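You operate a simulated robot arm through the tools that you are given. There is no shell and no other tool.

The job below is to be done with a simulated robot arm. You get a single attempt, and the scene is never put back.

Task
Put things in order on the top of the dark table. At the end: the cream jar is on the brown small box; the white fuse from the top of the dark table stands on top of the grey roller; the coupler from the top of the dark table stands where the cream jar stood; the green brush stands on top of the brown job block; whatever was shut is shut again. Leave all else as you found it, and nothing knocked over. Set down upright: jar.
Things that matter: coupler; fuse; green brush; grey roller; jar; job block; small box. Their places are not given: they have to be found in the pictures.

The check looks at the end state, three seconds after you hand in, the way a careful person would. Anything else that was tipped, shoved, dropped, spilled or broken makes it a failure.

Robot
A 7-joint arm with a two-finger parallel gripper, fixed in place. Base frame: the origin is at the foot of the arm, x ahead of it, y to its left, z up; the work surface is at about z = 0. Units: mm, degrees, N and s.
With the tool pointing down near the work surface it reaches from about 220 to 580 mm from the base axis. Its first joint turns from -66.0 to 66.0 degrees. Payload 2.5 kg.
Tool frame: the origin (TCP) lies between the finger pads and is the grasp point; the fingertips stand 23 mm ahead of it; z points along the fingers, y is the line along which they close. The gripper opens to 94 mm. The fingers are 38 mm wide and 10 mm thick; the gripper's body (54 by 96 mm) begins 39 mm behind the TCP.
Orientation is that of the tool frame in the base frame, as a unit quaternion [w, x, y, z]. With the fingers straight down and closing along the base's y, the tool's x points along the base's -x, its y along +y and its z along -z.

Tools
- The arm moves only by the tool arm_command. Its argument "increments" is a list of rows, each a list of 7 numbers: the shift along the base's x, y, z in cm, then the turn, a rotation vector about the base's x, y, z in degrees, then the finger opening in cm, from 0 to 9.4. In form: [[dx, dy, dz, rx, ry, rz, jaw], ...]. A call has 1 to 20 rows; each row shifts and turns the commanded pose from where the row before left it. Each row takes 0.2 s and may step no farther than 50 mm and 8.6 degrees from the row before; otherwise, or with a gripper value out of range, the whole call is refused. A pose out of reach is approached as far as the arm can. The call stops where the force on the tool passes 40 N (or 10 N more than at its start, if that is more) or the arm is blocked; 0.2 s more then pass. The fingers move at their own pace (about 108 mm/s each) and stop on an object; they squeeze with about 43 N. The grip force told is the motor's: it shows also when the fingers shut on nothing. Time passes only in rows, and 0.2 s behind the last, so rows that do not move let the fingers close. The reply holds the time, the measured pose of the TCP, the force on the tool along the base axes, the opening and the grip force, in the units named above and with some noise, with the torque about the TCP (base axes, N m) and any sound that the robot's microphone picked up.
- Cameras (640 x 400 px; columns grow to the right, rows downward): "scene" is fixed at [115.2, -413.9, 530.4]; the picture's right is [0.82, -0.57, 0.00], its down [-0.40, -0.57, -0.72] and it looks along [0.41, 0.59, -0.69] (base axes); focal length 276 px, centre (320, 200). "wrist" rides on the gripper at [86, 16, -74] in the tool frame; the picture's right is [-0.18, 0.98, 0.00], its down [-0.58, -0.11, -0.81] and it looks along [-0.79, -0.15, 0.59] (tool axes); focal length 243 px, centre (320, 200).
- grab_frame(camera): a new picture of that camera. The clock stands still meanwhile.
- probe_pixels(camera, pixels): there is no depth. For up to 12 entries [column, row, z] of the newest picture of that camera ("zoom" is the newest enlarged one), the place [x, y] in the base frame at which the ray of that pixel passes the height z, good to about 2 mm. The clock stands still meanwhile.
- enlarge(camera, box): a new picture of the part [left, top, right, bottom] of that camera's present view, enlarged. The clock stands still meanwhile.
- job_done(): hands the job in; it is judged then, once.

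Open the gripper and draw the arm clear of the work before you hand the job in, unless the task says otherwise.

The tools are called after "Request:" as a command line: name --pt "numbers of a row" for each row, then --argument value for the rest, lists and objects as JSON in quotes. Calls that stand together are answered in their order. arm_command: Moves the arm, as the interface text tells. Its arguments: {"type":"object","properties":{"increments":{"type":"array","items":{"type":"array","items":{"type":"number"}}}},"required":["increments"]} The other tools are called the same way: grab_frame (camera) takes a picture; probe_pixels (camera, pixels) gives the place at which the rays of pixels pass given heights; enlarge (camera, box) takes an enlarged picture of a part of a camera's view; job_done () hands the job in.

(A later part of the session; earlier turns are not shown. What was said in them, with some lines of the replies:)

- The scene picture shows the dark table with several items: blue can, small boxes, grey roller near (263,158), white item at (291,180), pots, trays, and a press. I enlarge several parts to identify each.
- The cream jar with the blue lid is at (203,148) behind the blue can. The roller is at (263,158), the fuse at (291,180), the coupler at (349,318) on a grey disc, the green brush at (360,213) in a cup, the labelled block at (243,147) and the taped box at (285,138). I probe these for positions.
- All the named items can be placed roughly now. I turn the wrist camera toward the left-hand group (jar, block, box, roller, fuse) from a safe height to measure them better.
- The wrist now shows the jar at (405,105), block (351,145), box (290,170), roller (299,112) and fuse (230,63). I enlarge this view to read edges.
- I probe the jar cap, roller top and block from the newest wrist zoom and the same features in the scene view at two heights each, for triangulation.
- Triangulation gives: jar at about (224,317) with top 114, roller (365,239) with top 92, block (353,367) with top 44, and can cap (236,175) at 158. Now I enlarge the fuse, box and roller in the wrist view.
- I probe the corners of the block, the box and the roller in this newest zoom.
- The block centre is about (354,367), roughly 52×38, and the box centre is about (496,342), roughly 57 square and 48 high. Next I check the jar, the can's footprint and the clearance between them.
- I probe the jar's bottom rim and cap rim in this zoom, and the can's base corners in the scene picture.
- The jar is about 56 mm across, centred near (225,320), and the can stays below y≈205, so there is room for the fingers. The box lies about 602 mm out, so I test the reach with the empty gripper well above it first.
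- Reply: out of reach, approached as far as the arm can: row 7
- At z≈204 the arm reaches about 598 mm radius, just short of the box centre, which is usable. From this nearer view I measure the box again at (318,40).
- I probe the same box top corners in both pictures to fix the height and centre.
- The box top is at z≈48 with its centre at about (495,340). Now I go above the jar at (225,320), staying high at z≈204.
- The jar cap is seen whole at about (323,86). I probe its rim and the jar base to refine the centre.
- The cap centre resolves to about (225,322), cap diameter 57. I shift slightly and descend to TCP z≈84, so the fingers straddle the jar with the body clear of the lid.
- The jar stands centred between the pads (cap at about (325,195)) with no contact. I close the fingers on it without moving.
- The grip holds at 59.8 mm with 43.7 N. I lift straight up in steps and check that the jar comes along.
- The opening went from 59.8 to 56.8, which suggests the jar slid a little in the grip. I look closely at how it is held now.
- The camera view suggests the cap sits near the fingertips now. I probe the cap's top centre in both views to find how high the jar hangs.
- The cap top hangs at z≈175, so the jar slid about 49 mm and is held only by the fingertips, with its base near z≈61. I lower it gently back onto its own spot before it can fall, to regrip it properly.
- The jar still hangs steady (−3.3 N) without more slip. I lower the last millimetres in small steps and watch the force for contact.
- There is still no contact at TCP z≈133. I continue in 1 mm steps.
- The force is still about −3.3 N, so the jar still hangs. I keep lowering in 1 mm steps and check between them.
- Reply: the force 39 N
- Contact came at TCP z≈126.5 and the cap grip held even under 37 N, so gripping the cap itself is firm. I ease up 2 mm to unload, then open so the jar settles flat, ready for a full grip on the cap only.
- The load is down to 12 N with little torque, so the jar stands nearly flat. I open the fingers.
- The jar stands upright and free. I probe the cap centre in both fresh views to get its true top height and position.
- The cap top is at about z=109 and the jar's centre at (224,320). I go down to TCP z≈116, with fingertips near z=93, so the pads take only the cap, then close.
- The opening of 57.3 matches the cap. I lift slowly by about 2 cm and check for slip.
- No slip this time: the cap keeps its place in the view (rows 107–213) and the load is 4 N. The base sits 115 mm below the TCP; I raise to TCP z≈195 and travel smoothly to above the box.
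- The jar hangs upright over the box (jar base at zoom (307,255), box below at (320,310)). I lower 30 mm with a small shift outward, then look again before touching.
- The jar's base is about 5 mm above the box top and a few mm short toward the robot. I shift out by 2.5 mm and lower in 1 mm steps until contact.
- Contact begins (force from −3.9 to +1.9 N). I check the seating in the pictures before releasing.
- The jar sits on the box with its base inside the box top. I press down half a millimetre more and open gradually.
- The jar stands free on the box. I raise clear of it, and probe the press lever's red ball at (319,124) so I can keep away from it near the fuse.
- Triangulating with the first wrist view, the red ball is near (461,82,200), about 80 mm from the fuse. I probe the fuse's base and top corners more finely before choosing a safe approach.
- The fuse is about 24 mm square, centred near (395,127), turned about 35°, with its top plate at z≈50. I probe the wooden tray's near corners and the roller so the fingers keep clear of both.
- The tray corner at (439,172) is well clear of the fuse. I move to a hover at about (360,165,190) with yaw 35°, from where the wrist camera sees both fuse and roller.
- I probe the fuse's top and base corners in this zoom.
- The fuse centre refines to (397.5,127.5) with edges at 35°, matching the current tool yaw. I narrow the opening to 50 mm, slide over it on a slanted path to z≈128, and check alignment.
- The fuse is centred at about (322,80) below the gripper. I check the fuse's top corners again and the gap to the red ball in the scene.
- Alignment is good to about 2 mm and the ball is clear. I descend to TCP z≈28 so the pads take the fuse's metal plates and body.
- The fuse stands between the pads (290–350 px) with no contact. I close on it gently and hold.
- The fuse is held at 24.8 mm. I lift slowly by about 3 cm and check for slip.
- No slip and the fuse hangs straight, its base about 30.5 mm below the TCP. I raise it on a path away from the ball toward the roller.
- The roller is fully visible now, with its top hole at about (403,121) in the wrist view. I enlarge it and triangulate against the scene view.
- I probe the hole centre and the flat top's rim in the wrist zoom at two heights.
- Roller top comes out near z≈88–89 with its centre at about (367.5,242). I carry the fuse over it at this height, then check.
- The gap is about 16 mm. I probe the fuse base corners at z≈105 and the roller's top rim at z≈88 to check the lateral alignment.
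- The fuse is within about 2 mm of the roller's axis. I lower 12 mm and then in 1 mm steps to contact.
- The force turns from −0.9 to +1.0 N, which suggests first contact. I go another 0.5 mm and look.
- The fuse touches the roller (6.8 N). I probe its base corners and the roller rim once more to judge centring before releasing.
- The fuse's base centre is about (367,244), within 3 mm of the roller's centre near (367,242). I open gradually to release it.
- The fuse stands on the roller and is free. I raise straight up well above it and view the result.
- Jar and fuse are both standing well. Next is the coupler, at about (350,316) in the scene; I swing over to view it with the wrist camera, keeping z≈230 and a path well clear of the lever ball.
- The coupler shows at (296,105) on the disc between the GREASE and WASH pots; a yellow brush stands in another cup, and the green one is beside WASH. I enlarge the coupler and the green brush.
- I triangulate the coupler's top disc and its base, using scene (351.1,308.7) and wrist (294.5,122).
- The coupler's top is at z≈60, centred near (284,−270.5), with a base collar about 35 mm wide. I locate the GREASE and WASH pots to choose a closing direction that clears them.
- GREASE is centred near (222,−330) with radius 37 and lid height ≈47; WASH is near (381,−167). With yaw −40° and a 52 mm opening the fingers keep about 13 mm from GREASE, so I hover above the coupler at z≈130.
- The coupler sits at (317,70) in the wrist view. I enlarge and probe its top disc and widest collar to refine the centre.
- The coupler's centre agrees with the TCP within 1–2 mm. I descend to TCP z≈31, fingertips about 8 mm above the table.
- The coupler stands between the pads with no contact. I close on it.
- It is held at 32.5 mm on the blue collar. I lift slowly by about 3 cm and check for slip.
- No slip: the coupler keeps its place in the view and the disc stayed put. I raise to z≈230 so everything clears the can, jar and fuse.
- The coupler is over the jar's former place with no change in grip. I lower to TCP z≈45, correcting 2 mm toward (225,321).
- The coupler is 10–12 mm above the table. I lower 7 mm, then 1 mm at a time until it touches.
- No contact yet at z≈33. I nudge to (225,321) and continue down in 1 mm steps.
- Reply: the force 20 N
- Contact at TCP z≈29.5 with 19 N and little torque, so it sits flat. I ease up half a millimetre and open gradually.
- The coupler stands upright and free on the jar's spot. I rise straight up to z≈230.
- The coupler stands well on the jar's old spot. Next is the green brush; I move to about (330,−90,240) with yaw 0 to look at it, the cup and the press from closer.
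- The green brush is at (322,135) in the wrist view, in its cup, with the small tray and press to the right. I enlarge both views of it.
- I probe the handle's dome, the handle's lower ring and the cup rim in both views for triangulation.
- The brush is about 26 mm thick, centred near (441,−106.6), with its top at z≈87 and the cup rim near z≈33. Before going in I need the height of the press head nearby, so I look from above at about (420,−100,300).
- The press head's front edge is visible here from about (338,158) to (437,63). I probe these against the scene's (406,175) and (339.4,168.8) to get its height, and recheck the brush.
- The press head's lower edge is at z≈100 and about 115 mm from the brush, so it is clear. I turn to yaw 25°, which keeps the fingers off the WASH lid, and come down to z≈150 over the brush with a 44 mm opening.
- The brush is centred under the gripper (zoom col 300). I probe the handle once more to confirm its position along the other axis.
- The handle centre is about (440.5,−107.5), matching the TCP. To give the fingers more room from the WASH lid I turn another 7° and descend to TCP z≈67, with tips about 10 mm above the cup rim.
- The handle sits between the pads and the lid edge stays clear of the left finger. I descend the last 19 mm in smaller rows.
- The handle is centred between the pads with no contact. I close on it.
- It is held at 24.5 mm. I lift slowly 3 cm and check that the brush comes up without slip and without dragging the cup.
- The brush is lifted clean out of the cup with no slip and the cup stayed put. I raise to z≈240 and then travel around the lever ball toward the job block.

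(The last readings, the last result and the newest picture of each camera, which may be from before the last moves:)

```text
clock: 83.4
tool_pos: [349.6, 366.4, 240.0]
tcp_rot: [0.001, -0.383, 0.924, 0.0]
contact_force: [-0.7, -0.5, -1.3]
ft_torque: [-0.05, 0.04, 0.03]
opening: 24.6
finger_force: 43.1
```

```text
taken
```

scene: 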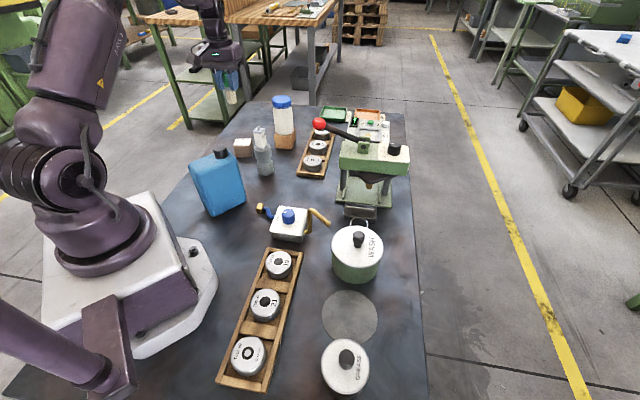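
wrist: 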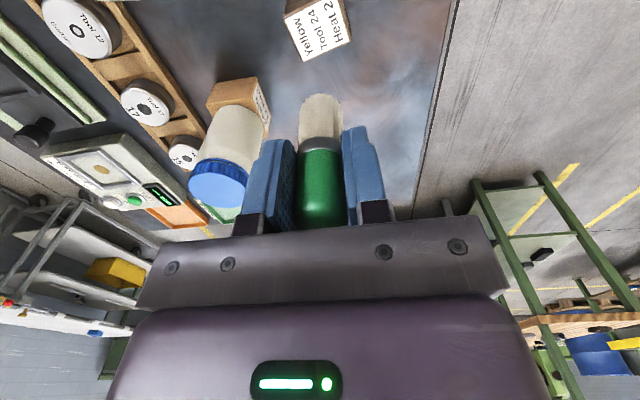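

The brush hangs over the job block, which shows at (318,28) in the wrist view. I enlarge and probe its top corners for an accurate centre.

Request:
enlarge --camera "wrist" --box '[260, 0, 376, 70]'

Request:
probe_pixels --camera "zoom" --pixels '[[320, 200, 44]]'

Request:
enlarge --camera "scene" --box '[225, 130, 265, 165]'

```text
5.52 times, centred on (318, 35) of wrist
```

zoom: 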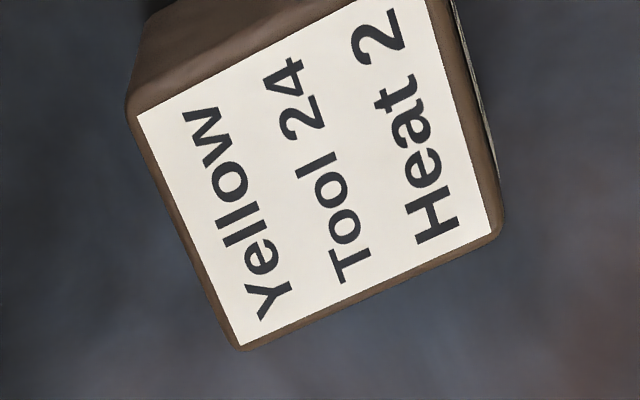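

```text
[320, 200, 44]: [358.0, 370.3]
```

```text
11.43 times, centred on (245, 148) of scene
```

zoom: 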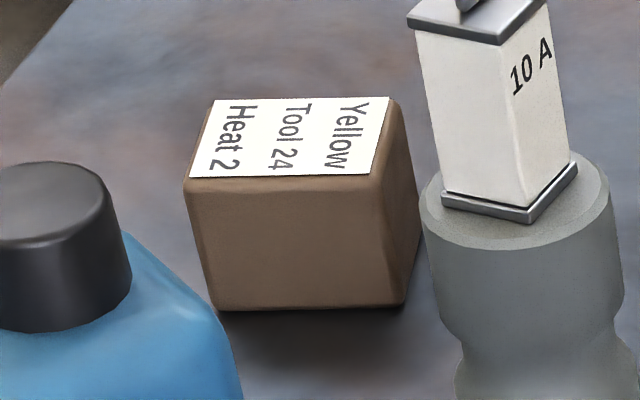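

I probe matching block-top corners in both views.

Request:
probe_pixels --camera "wrist" --pixels '[[283.6, 19.1, 40], [303.1, 62.2, 40], [351, 40.8, 40], [283.6, 19.1, 46], [303.1, 62.2, 46], [351, 40.8, 46]]'

Request:
probe_pixels --camera "scene" --pixels '[[233.1, 147, 40], [250.5, 146.7, 40], [252.3, 139.3, 40], [235.6, 139.3, 40], [233.1, 147, 46], [250.5, 146.7, 46], [252.3, 139.3, 46], [235.6, 139.3, 46]]'

```text
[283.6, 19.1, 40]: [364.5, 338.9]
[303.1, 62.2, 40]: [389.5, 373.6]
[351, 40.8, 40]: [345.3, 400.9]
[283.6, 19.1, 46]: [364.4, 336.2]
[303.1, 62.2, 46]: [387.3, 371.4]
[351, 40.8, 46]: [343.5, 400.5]
```

```text
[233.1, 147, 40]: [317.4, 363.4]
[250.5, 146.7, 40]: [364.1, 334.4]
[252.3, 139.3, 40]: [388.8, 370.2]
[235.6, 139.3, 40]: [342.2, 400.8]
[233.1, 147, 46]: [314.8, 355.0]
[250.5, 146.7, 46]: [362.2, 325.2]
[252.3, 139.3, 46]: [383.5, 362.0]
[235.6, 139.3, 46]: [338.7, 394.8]
```

The block top is at z≈39 with its centre at (354.3,369.3). I shift 4.5/3 mm to align and descend to TCP z≈115, where the brush should be about 13 mm above the block.

Request:
arm_command --pt "0.2 0.15 -1.5 0 0 0 1.6" --pt "0.25 0.15 -3.0 0 0 0 1.6" --pt "0 0 -3.5 0 0 0 1.6" --pt "0 0 -2.5 0 0 0 1.6" --pt "0 0 -1.5 0 0 0 1.6" --pt "0 0 -0.5 0 0 0 1.6" --pt "0 0 0 0 0 0 1.6"

Request:
grab_frame --camera "wrist"

Request:
enlarge --camera "scene" --box '[215, 100, 279, 170]'

```text
clock: 85.0
tool_pos: [355.2, 371.2, 113.6]
tcp_rot: [0.0, -0.383, 0.924, 0.0]
contact_force: [-0.6, 0.2, 0.1]
ft_torque: [0.01, 0.0, -0.02]
opening: 24.5
finger_force: 42.7
```

```text
taken
```

wrist: 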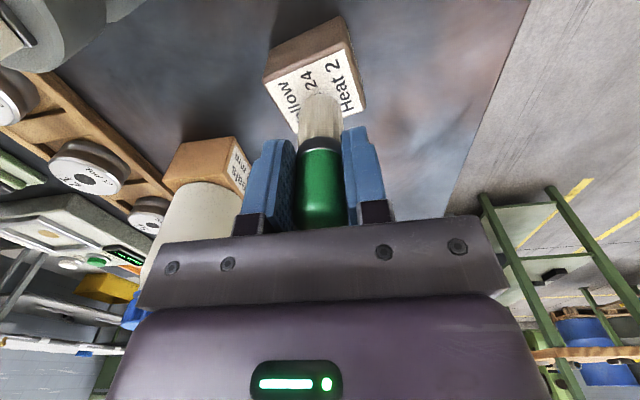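

```text
5.71 times, centred on (247, 135) of scene
```

zoom: 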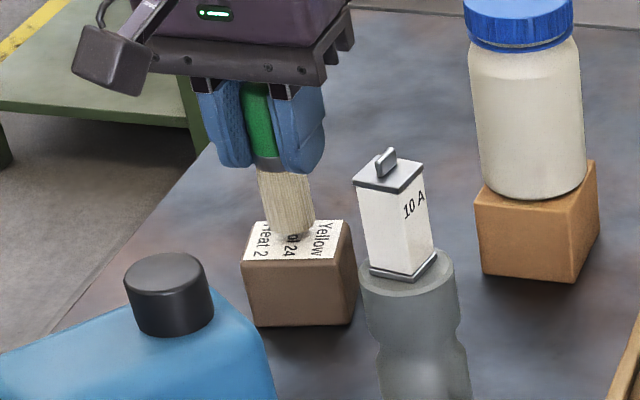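

The brush is over the middle of the label with about 10 mm to go. I lower 7 mm, then step by 1 mm to contact.

Request:
arm_command --pt "-0.05 -0.1 -0.4 0 0 0 1.6" --pt "0 0 -0.3 0 0 0 1.6"

Request:
arm_command --pt "0 0 -0.1 0 0 0 1.6"

Request:
arm_command --pt "0 0 -0.1 0 0 0 1.6"

Request:
arm_command --pt "0 0 -0.1 0 0 0 1.6"

```text
clock: 85.6
tool_pos: [352.9, 369.1, 107.6]
tcp_rot: [0.0, -0.383, 0.924, 0.0]
contact_force: [-0.2, -0.3, -1.7]
ft_torque: [0.0, -0.01, 0.01]
opening: 24.4
finger_force: 43.2
```

```text
clock: 86.0
tool_pos: [352.3, 370.5, 106.5]
tcp_rot: [0.0, -0.383, 0.924, 0.0]
contact_force: [-1.2, -1.8, 3.3]
ft_torque: [-0.04, 0.04, 0.01]
opening: 24.4
finger_force: 42.5
```

```text
clock: 86.4
tool_pos: [353.5, 370.6, 106.8]
tcp_rot: [0.0, -0.383, 0.924, 0.0]
contact_force: [-4.4, -3.3, 12.0]
ft_torque: [-0.16, 0.17, 0.01]
opening: 24.2
finger_force: 43.3
```

```text
clock: 86.8
tool_pos: [353.1, 370.5, 106.4]
tcp_rot: [0.0, -0.383, 0.924, -0.001]
contact_force: [-6.2, -4.6, 23.8]
ft_torque: [-0.23, 0.33, 0.0]
opening: 24.4
finger_force: 43.0
```

Contact with 24 N near the centre. I ease up 1.5 mm and check that the brush is upright before releasing.

Request:
arm_command --pt "0 0 0.1 0 0 0 1.6" --pt "0 0 0.06 0 0 0 1.6"

Request:
grab_frame --camera "wrist"

Request:
enlarge --camera "scene" --box '[222, 110, 270, 165]'

Request:
enlarge --camera "wrist" --box '[240, 20, 400, 220]'

```text
clock: 87.4
tool_pos: [354.0, 370.8, 105.5]
tcp_rot: [0.001, -0.382, 0.924, 0.0]
contact_force: [-0.8, 3.4, 16.0]
ft_torque: [0.23, -0.02, -0.01]
opening: 24.4
finger_force: 42.8
```

```text
taken
```

wrist: 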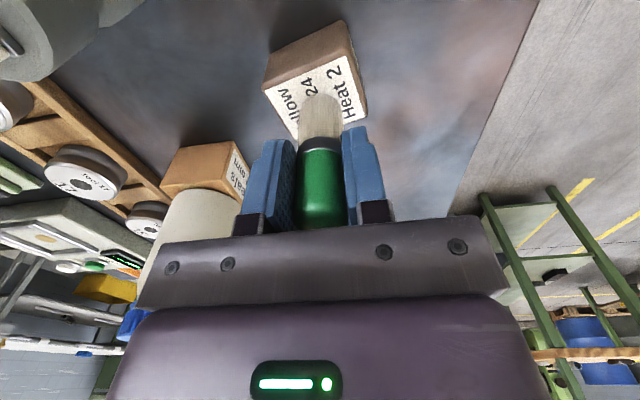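

```text
7.27 times, centred on (246, 138) of scene
```

zoom: 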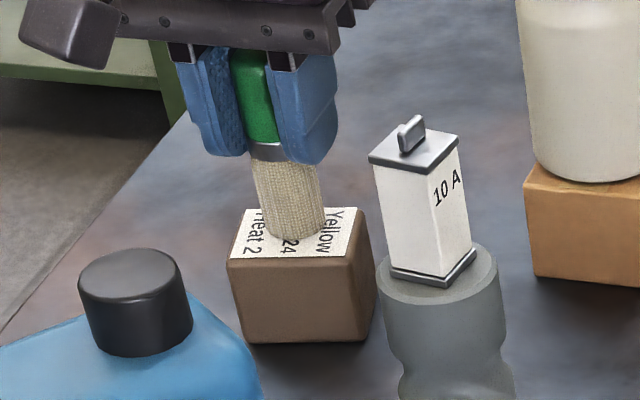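

```text
2.00 times, centred on (320, 120) of wrist
```

zoom: 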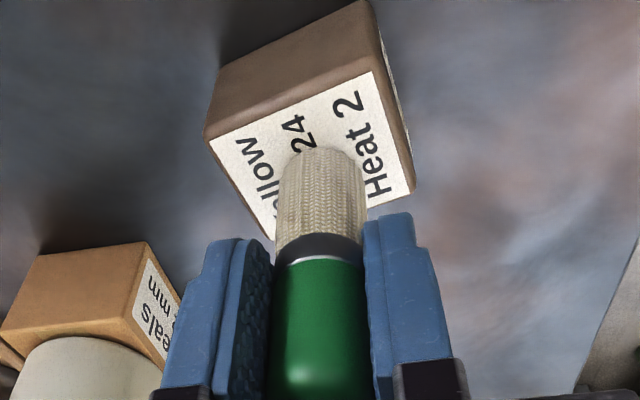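

The brush is upright with its bristles flat on the label. The load is still 16 N, so I ease up another 0.7 mm.

Request:
arm_command --pt "0 0 0.07 0 0 0 1.6"

```text
clock: 87.8
tool_pos: [354.1, 369.2, 106.2]
tcp_rot: [0.001, -0.383, 0.924, 0.0]
contact_force: [1.8, 3.9, 11.5]
ft_torque: [0.33, -0.2, -0.02]
opening: 24.6
finger_force: 43.2
```

The load is 11.5 N and falling, with a slight edge bias that will settle. I ease 0.7 mm more, then open gradually.

Request:
arm_command --pt "0 0 0.07 0 0 0 1.6"

Request:
arm_command --pt "0 0 0 0 0 0 2.35" --pt "0 0 0 0 0 0 2.5" --pt "0 0 0 0 0 0 2.7" --pt "0 0 0 0 0 0 3.0" --pt "0 0 0 0 0 0 4.4" --pt "0 0 0 0 0 0 4.4"

Request:
grab_frame --camera "wrist"

Request:
enlarge --camera "scene" --box '[222, 110, 270, 165]'

```text
clock: 88.2
tool_pos: [353.8, 369.0, 107.1]
tcp_rot: [-0.001, -0.383, 0.924, -0.001]
contact_force: [2.4, 1.8, 6.3]
ft_torque: [0.18, -0.16, 0.0]
opening: 24.4
finger_force: 43.4
```

```text
clock: 89.6
tool_pos: [354.0, 370.1, 107.2]
tcp_rot: [-0.001, -0.383, 0.924, 0.0]
contact_force: [-0.2, -0.3, -0.3]
ft_torque: [0.04, 0.0, 0.01]
opening: 44.0
finger_force: 0.0
```

```text
taken
```

wrist: 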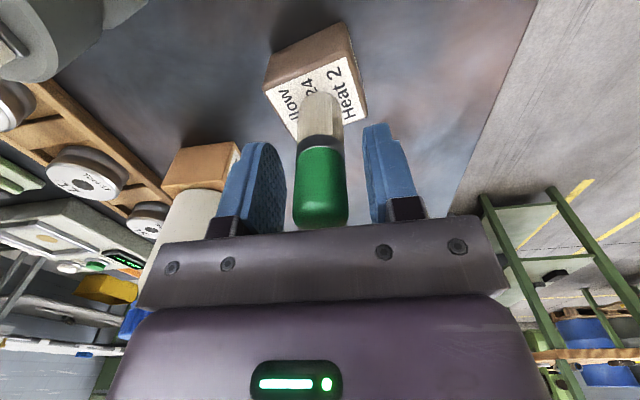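

```text
7.27 times, centred on (246, 138) of scene
```

zoom: 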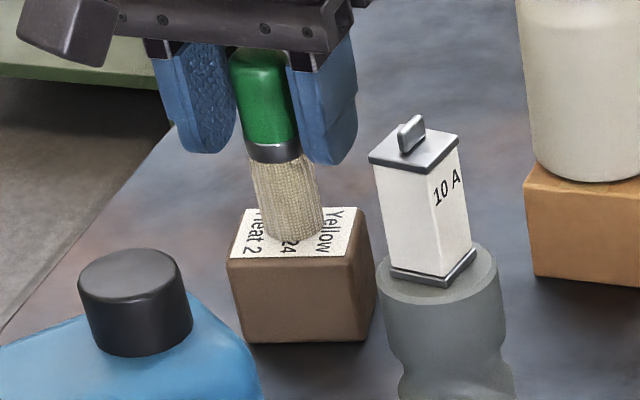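

The brush stands free and upright on the block. I rise straight up to z≈230.

Request:
arm_command --pt "0 0 0.8 0 0 0 4.4" --pt "0 0 1.5 0 0 0 4.4" --pt "0 0 2.5 0 0 0 4.4" --pt "0 0 3.5 0 0 0 4.4" --pt "0 0 4 0 0 0 4.4" --pt "0 0 0 0 0 0 4.4"

Request:
grab_frame --camera "scene"

Request:
enlarge --camera "scene" --box '[190, 80, 340, 200]'

Request:
grab_frame --camera "wrist"

```text
clock: 91.0
tool_pos: [354.8, 369.2, 232.9]
tcp_rot: [0.0, -0.383, 0.924, 0.001]
contact_force: [-0.9, 0.5, 0.3]
ft_torque: [-0.02, -0.01, 0.02]
opening: 44.2
finger_force: 0.1
```

```text
taken
```

scene: 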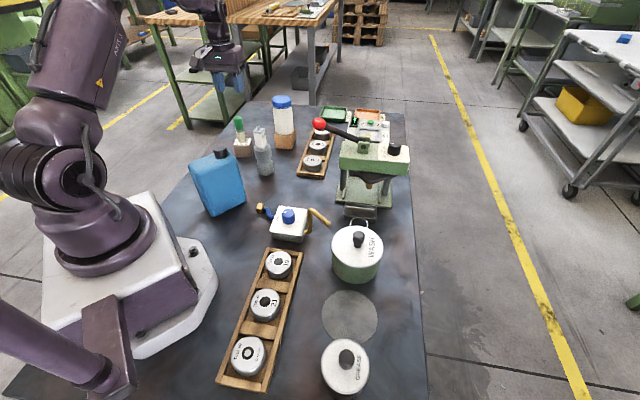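

```text
3.33 times, centred on (265, 140) of scene
```

zoom: 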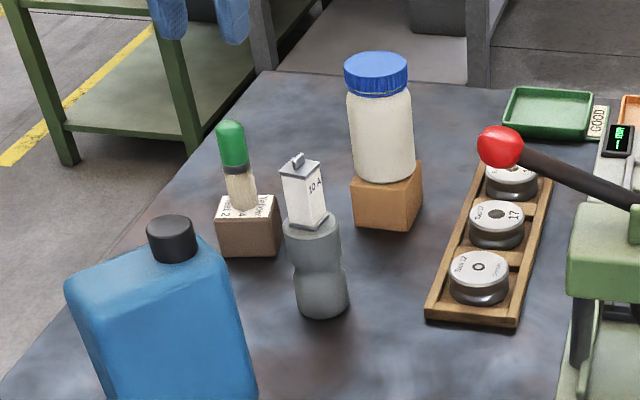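

```text
taken
```

wrist: 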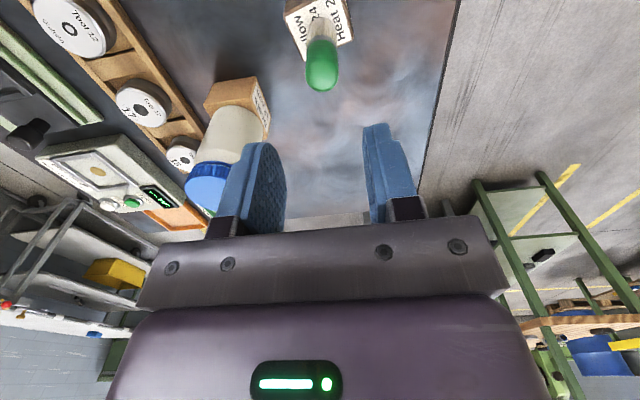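

All four items look well placed. I withdraw to the earlier viewpoint at about (250,150,316) to confirm the coupler behind the can and everything else.

Request:
arm_command --pt "-1.0 -2.5 2.0 0 0 2 4.4" --pt "-2.0 -4.0 2.0 0 0 3 4.4" --pt "-2.0 -4.0 1.5 0 0 3 4.4" --pt "-2.0 -4.0 1.5 0 0 3 4.4" --pt "-2.0 -4.0 1.0 0 0 3 9.4" --pt "-1.5 -3.4 0.3 0 0 1 9.4" --pt "0 0 0 0 0 0 9.4" --pt "0 0 0 0 0 0 9.4"

Request:
grab_frame --camera "wrist"

Request:
enlarge --camera "wrist" --box '[200, 0, 460, 190]'

Request:
enlarge --camera "scene" --box '[290, 130, 430, 280]'

```text
clock: 92.8
tool_pos: [247.7, 150.0, 316.5]
tcp_rot: [0.001, -0.5, 0.866, 0.0]
contact_force: [0.1, 0.3, -0.1]
ft_torque: [0.0, -0.02, 0.0]
opening: 94.1
finger_force: 0.0
```

```text
taken
```

wrist: 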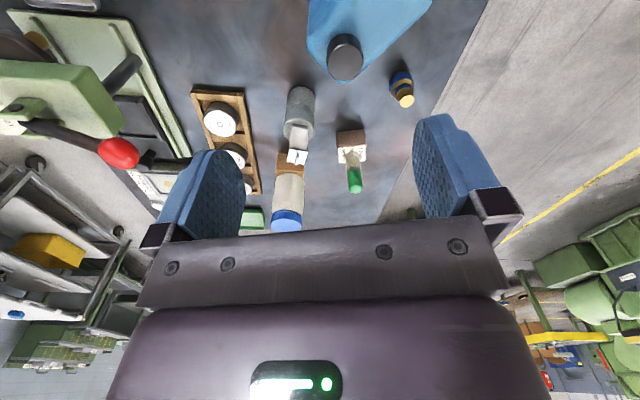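

```text
2.11 times, centred on (330, 95) of wrist
```

zoom: 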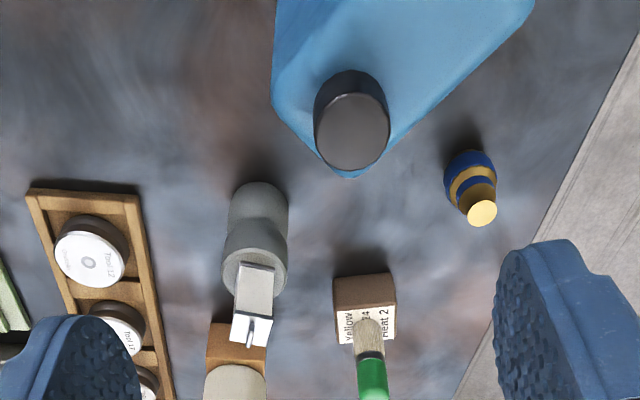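

```text
2.67 times, centred on (360, 205) of scene
```

zoom: 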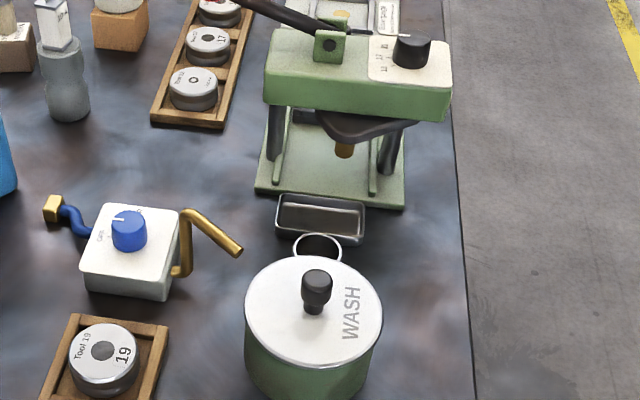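

Final check: jar on the box, fuse on the roller, coupler upright at the jar's old place, and brush on the job block. The pots, cup, disc, trays and press are unchanged, the gripper is open and the arm is well clear, so I hand in.

Request:
job_done

```text
The job is handed in.
```

I finished all four moves and handed the job in; I haven't seen the result of the check. This is how things stood in the last pictures:

- **Jar:** it stands upright on the brown small box with its lid still on. On my first lift it slid down in the grip. I set it back on its own spot and carried it by the lid instead. It did not fall or tip.
- **Fuse:** it stands on top of the grey roller, within about 3 mm of the roller's centre.
- **Coupler:** it stands upright where the jar stood, to within a millimetre or two.
- **Green brush:** it stands bristles-down near the middle of the brown job block.

I didn't open anything, so the jar and both pots (WASH and GREASE) are still shut. In the pictures nothing else had moved or tipped. The gripper is open and the arm is raised clear of the table.
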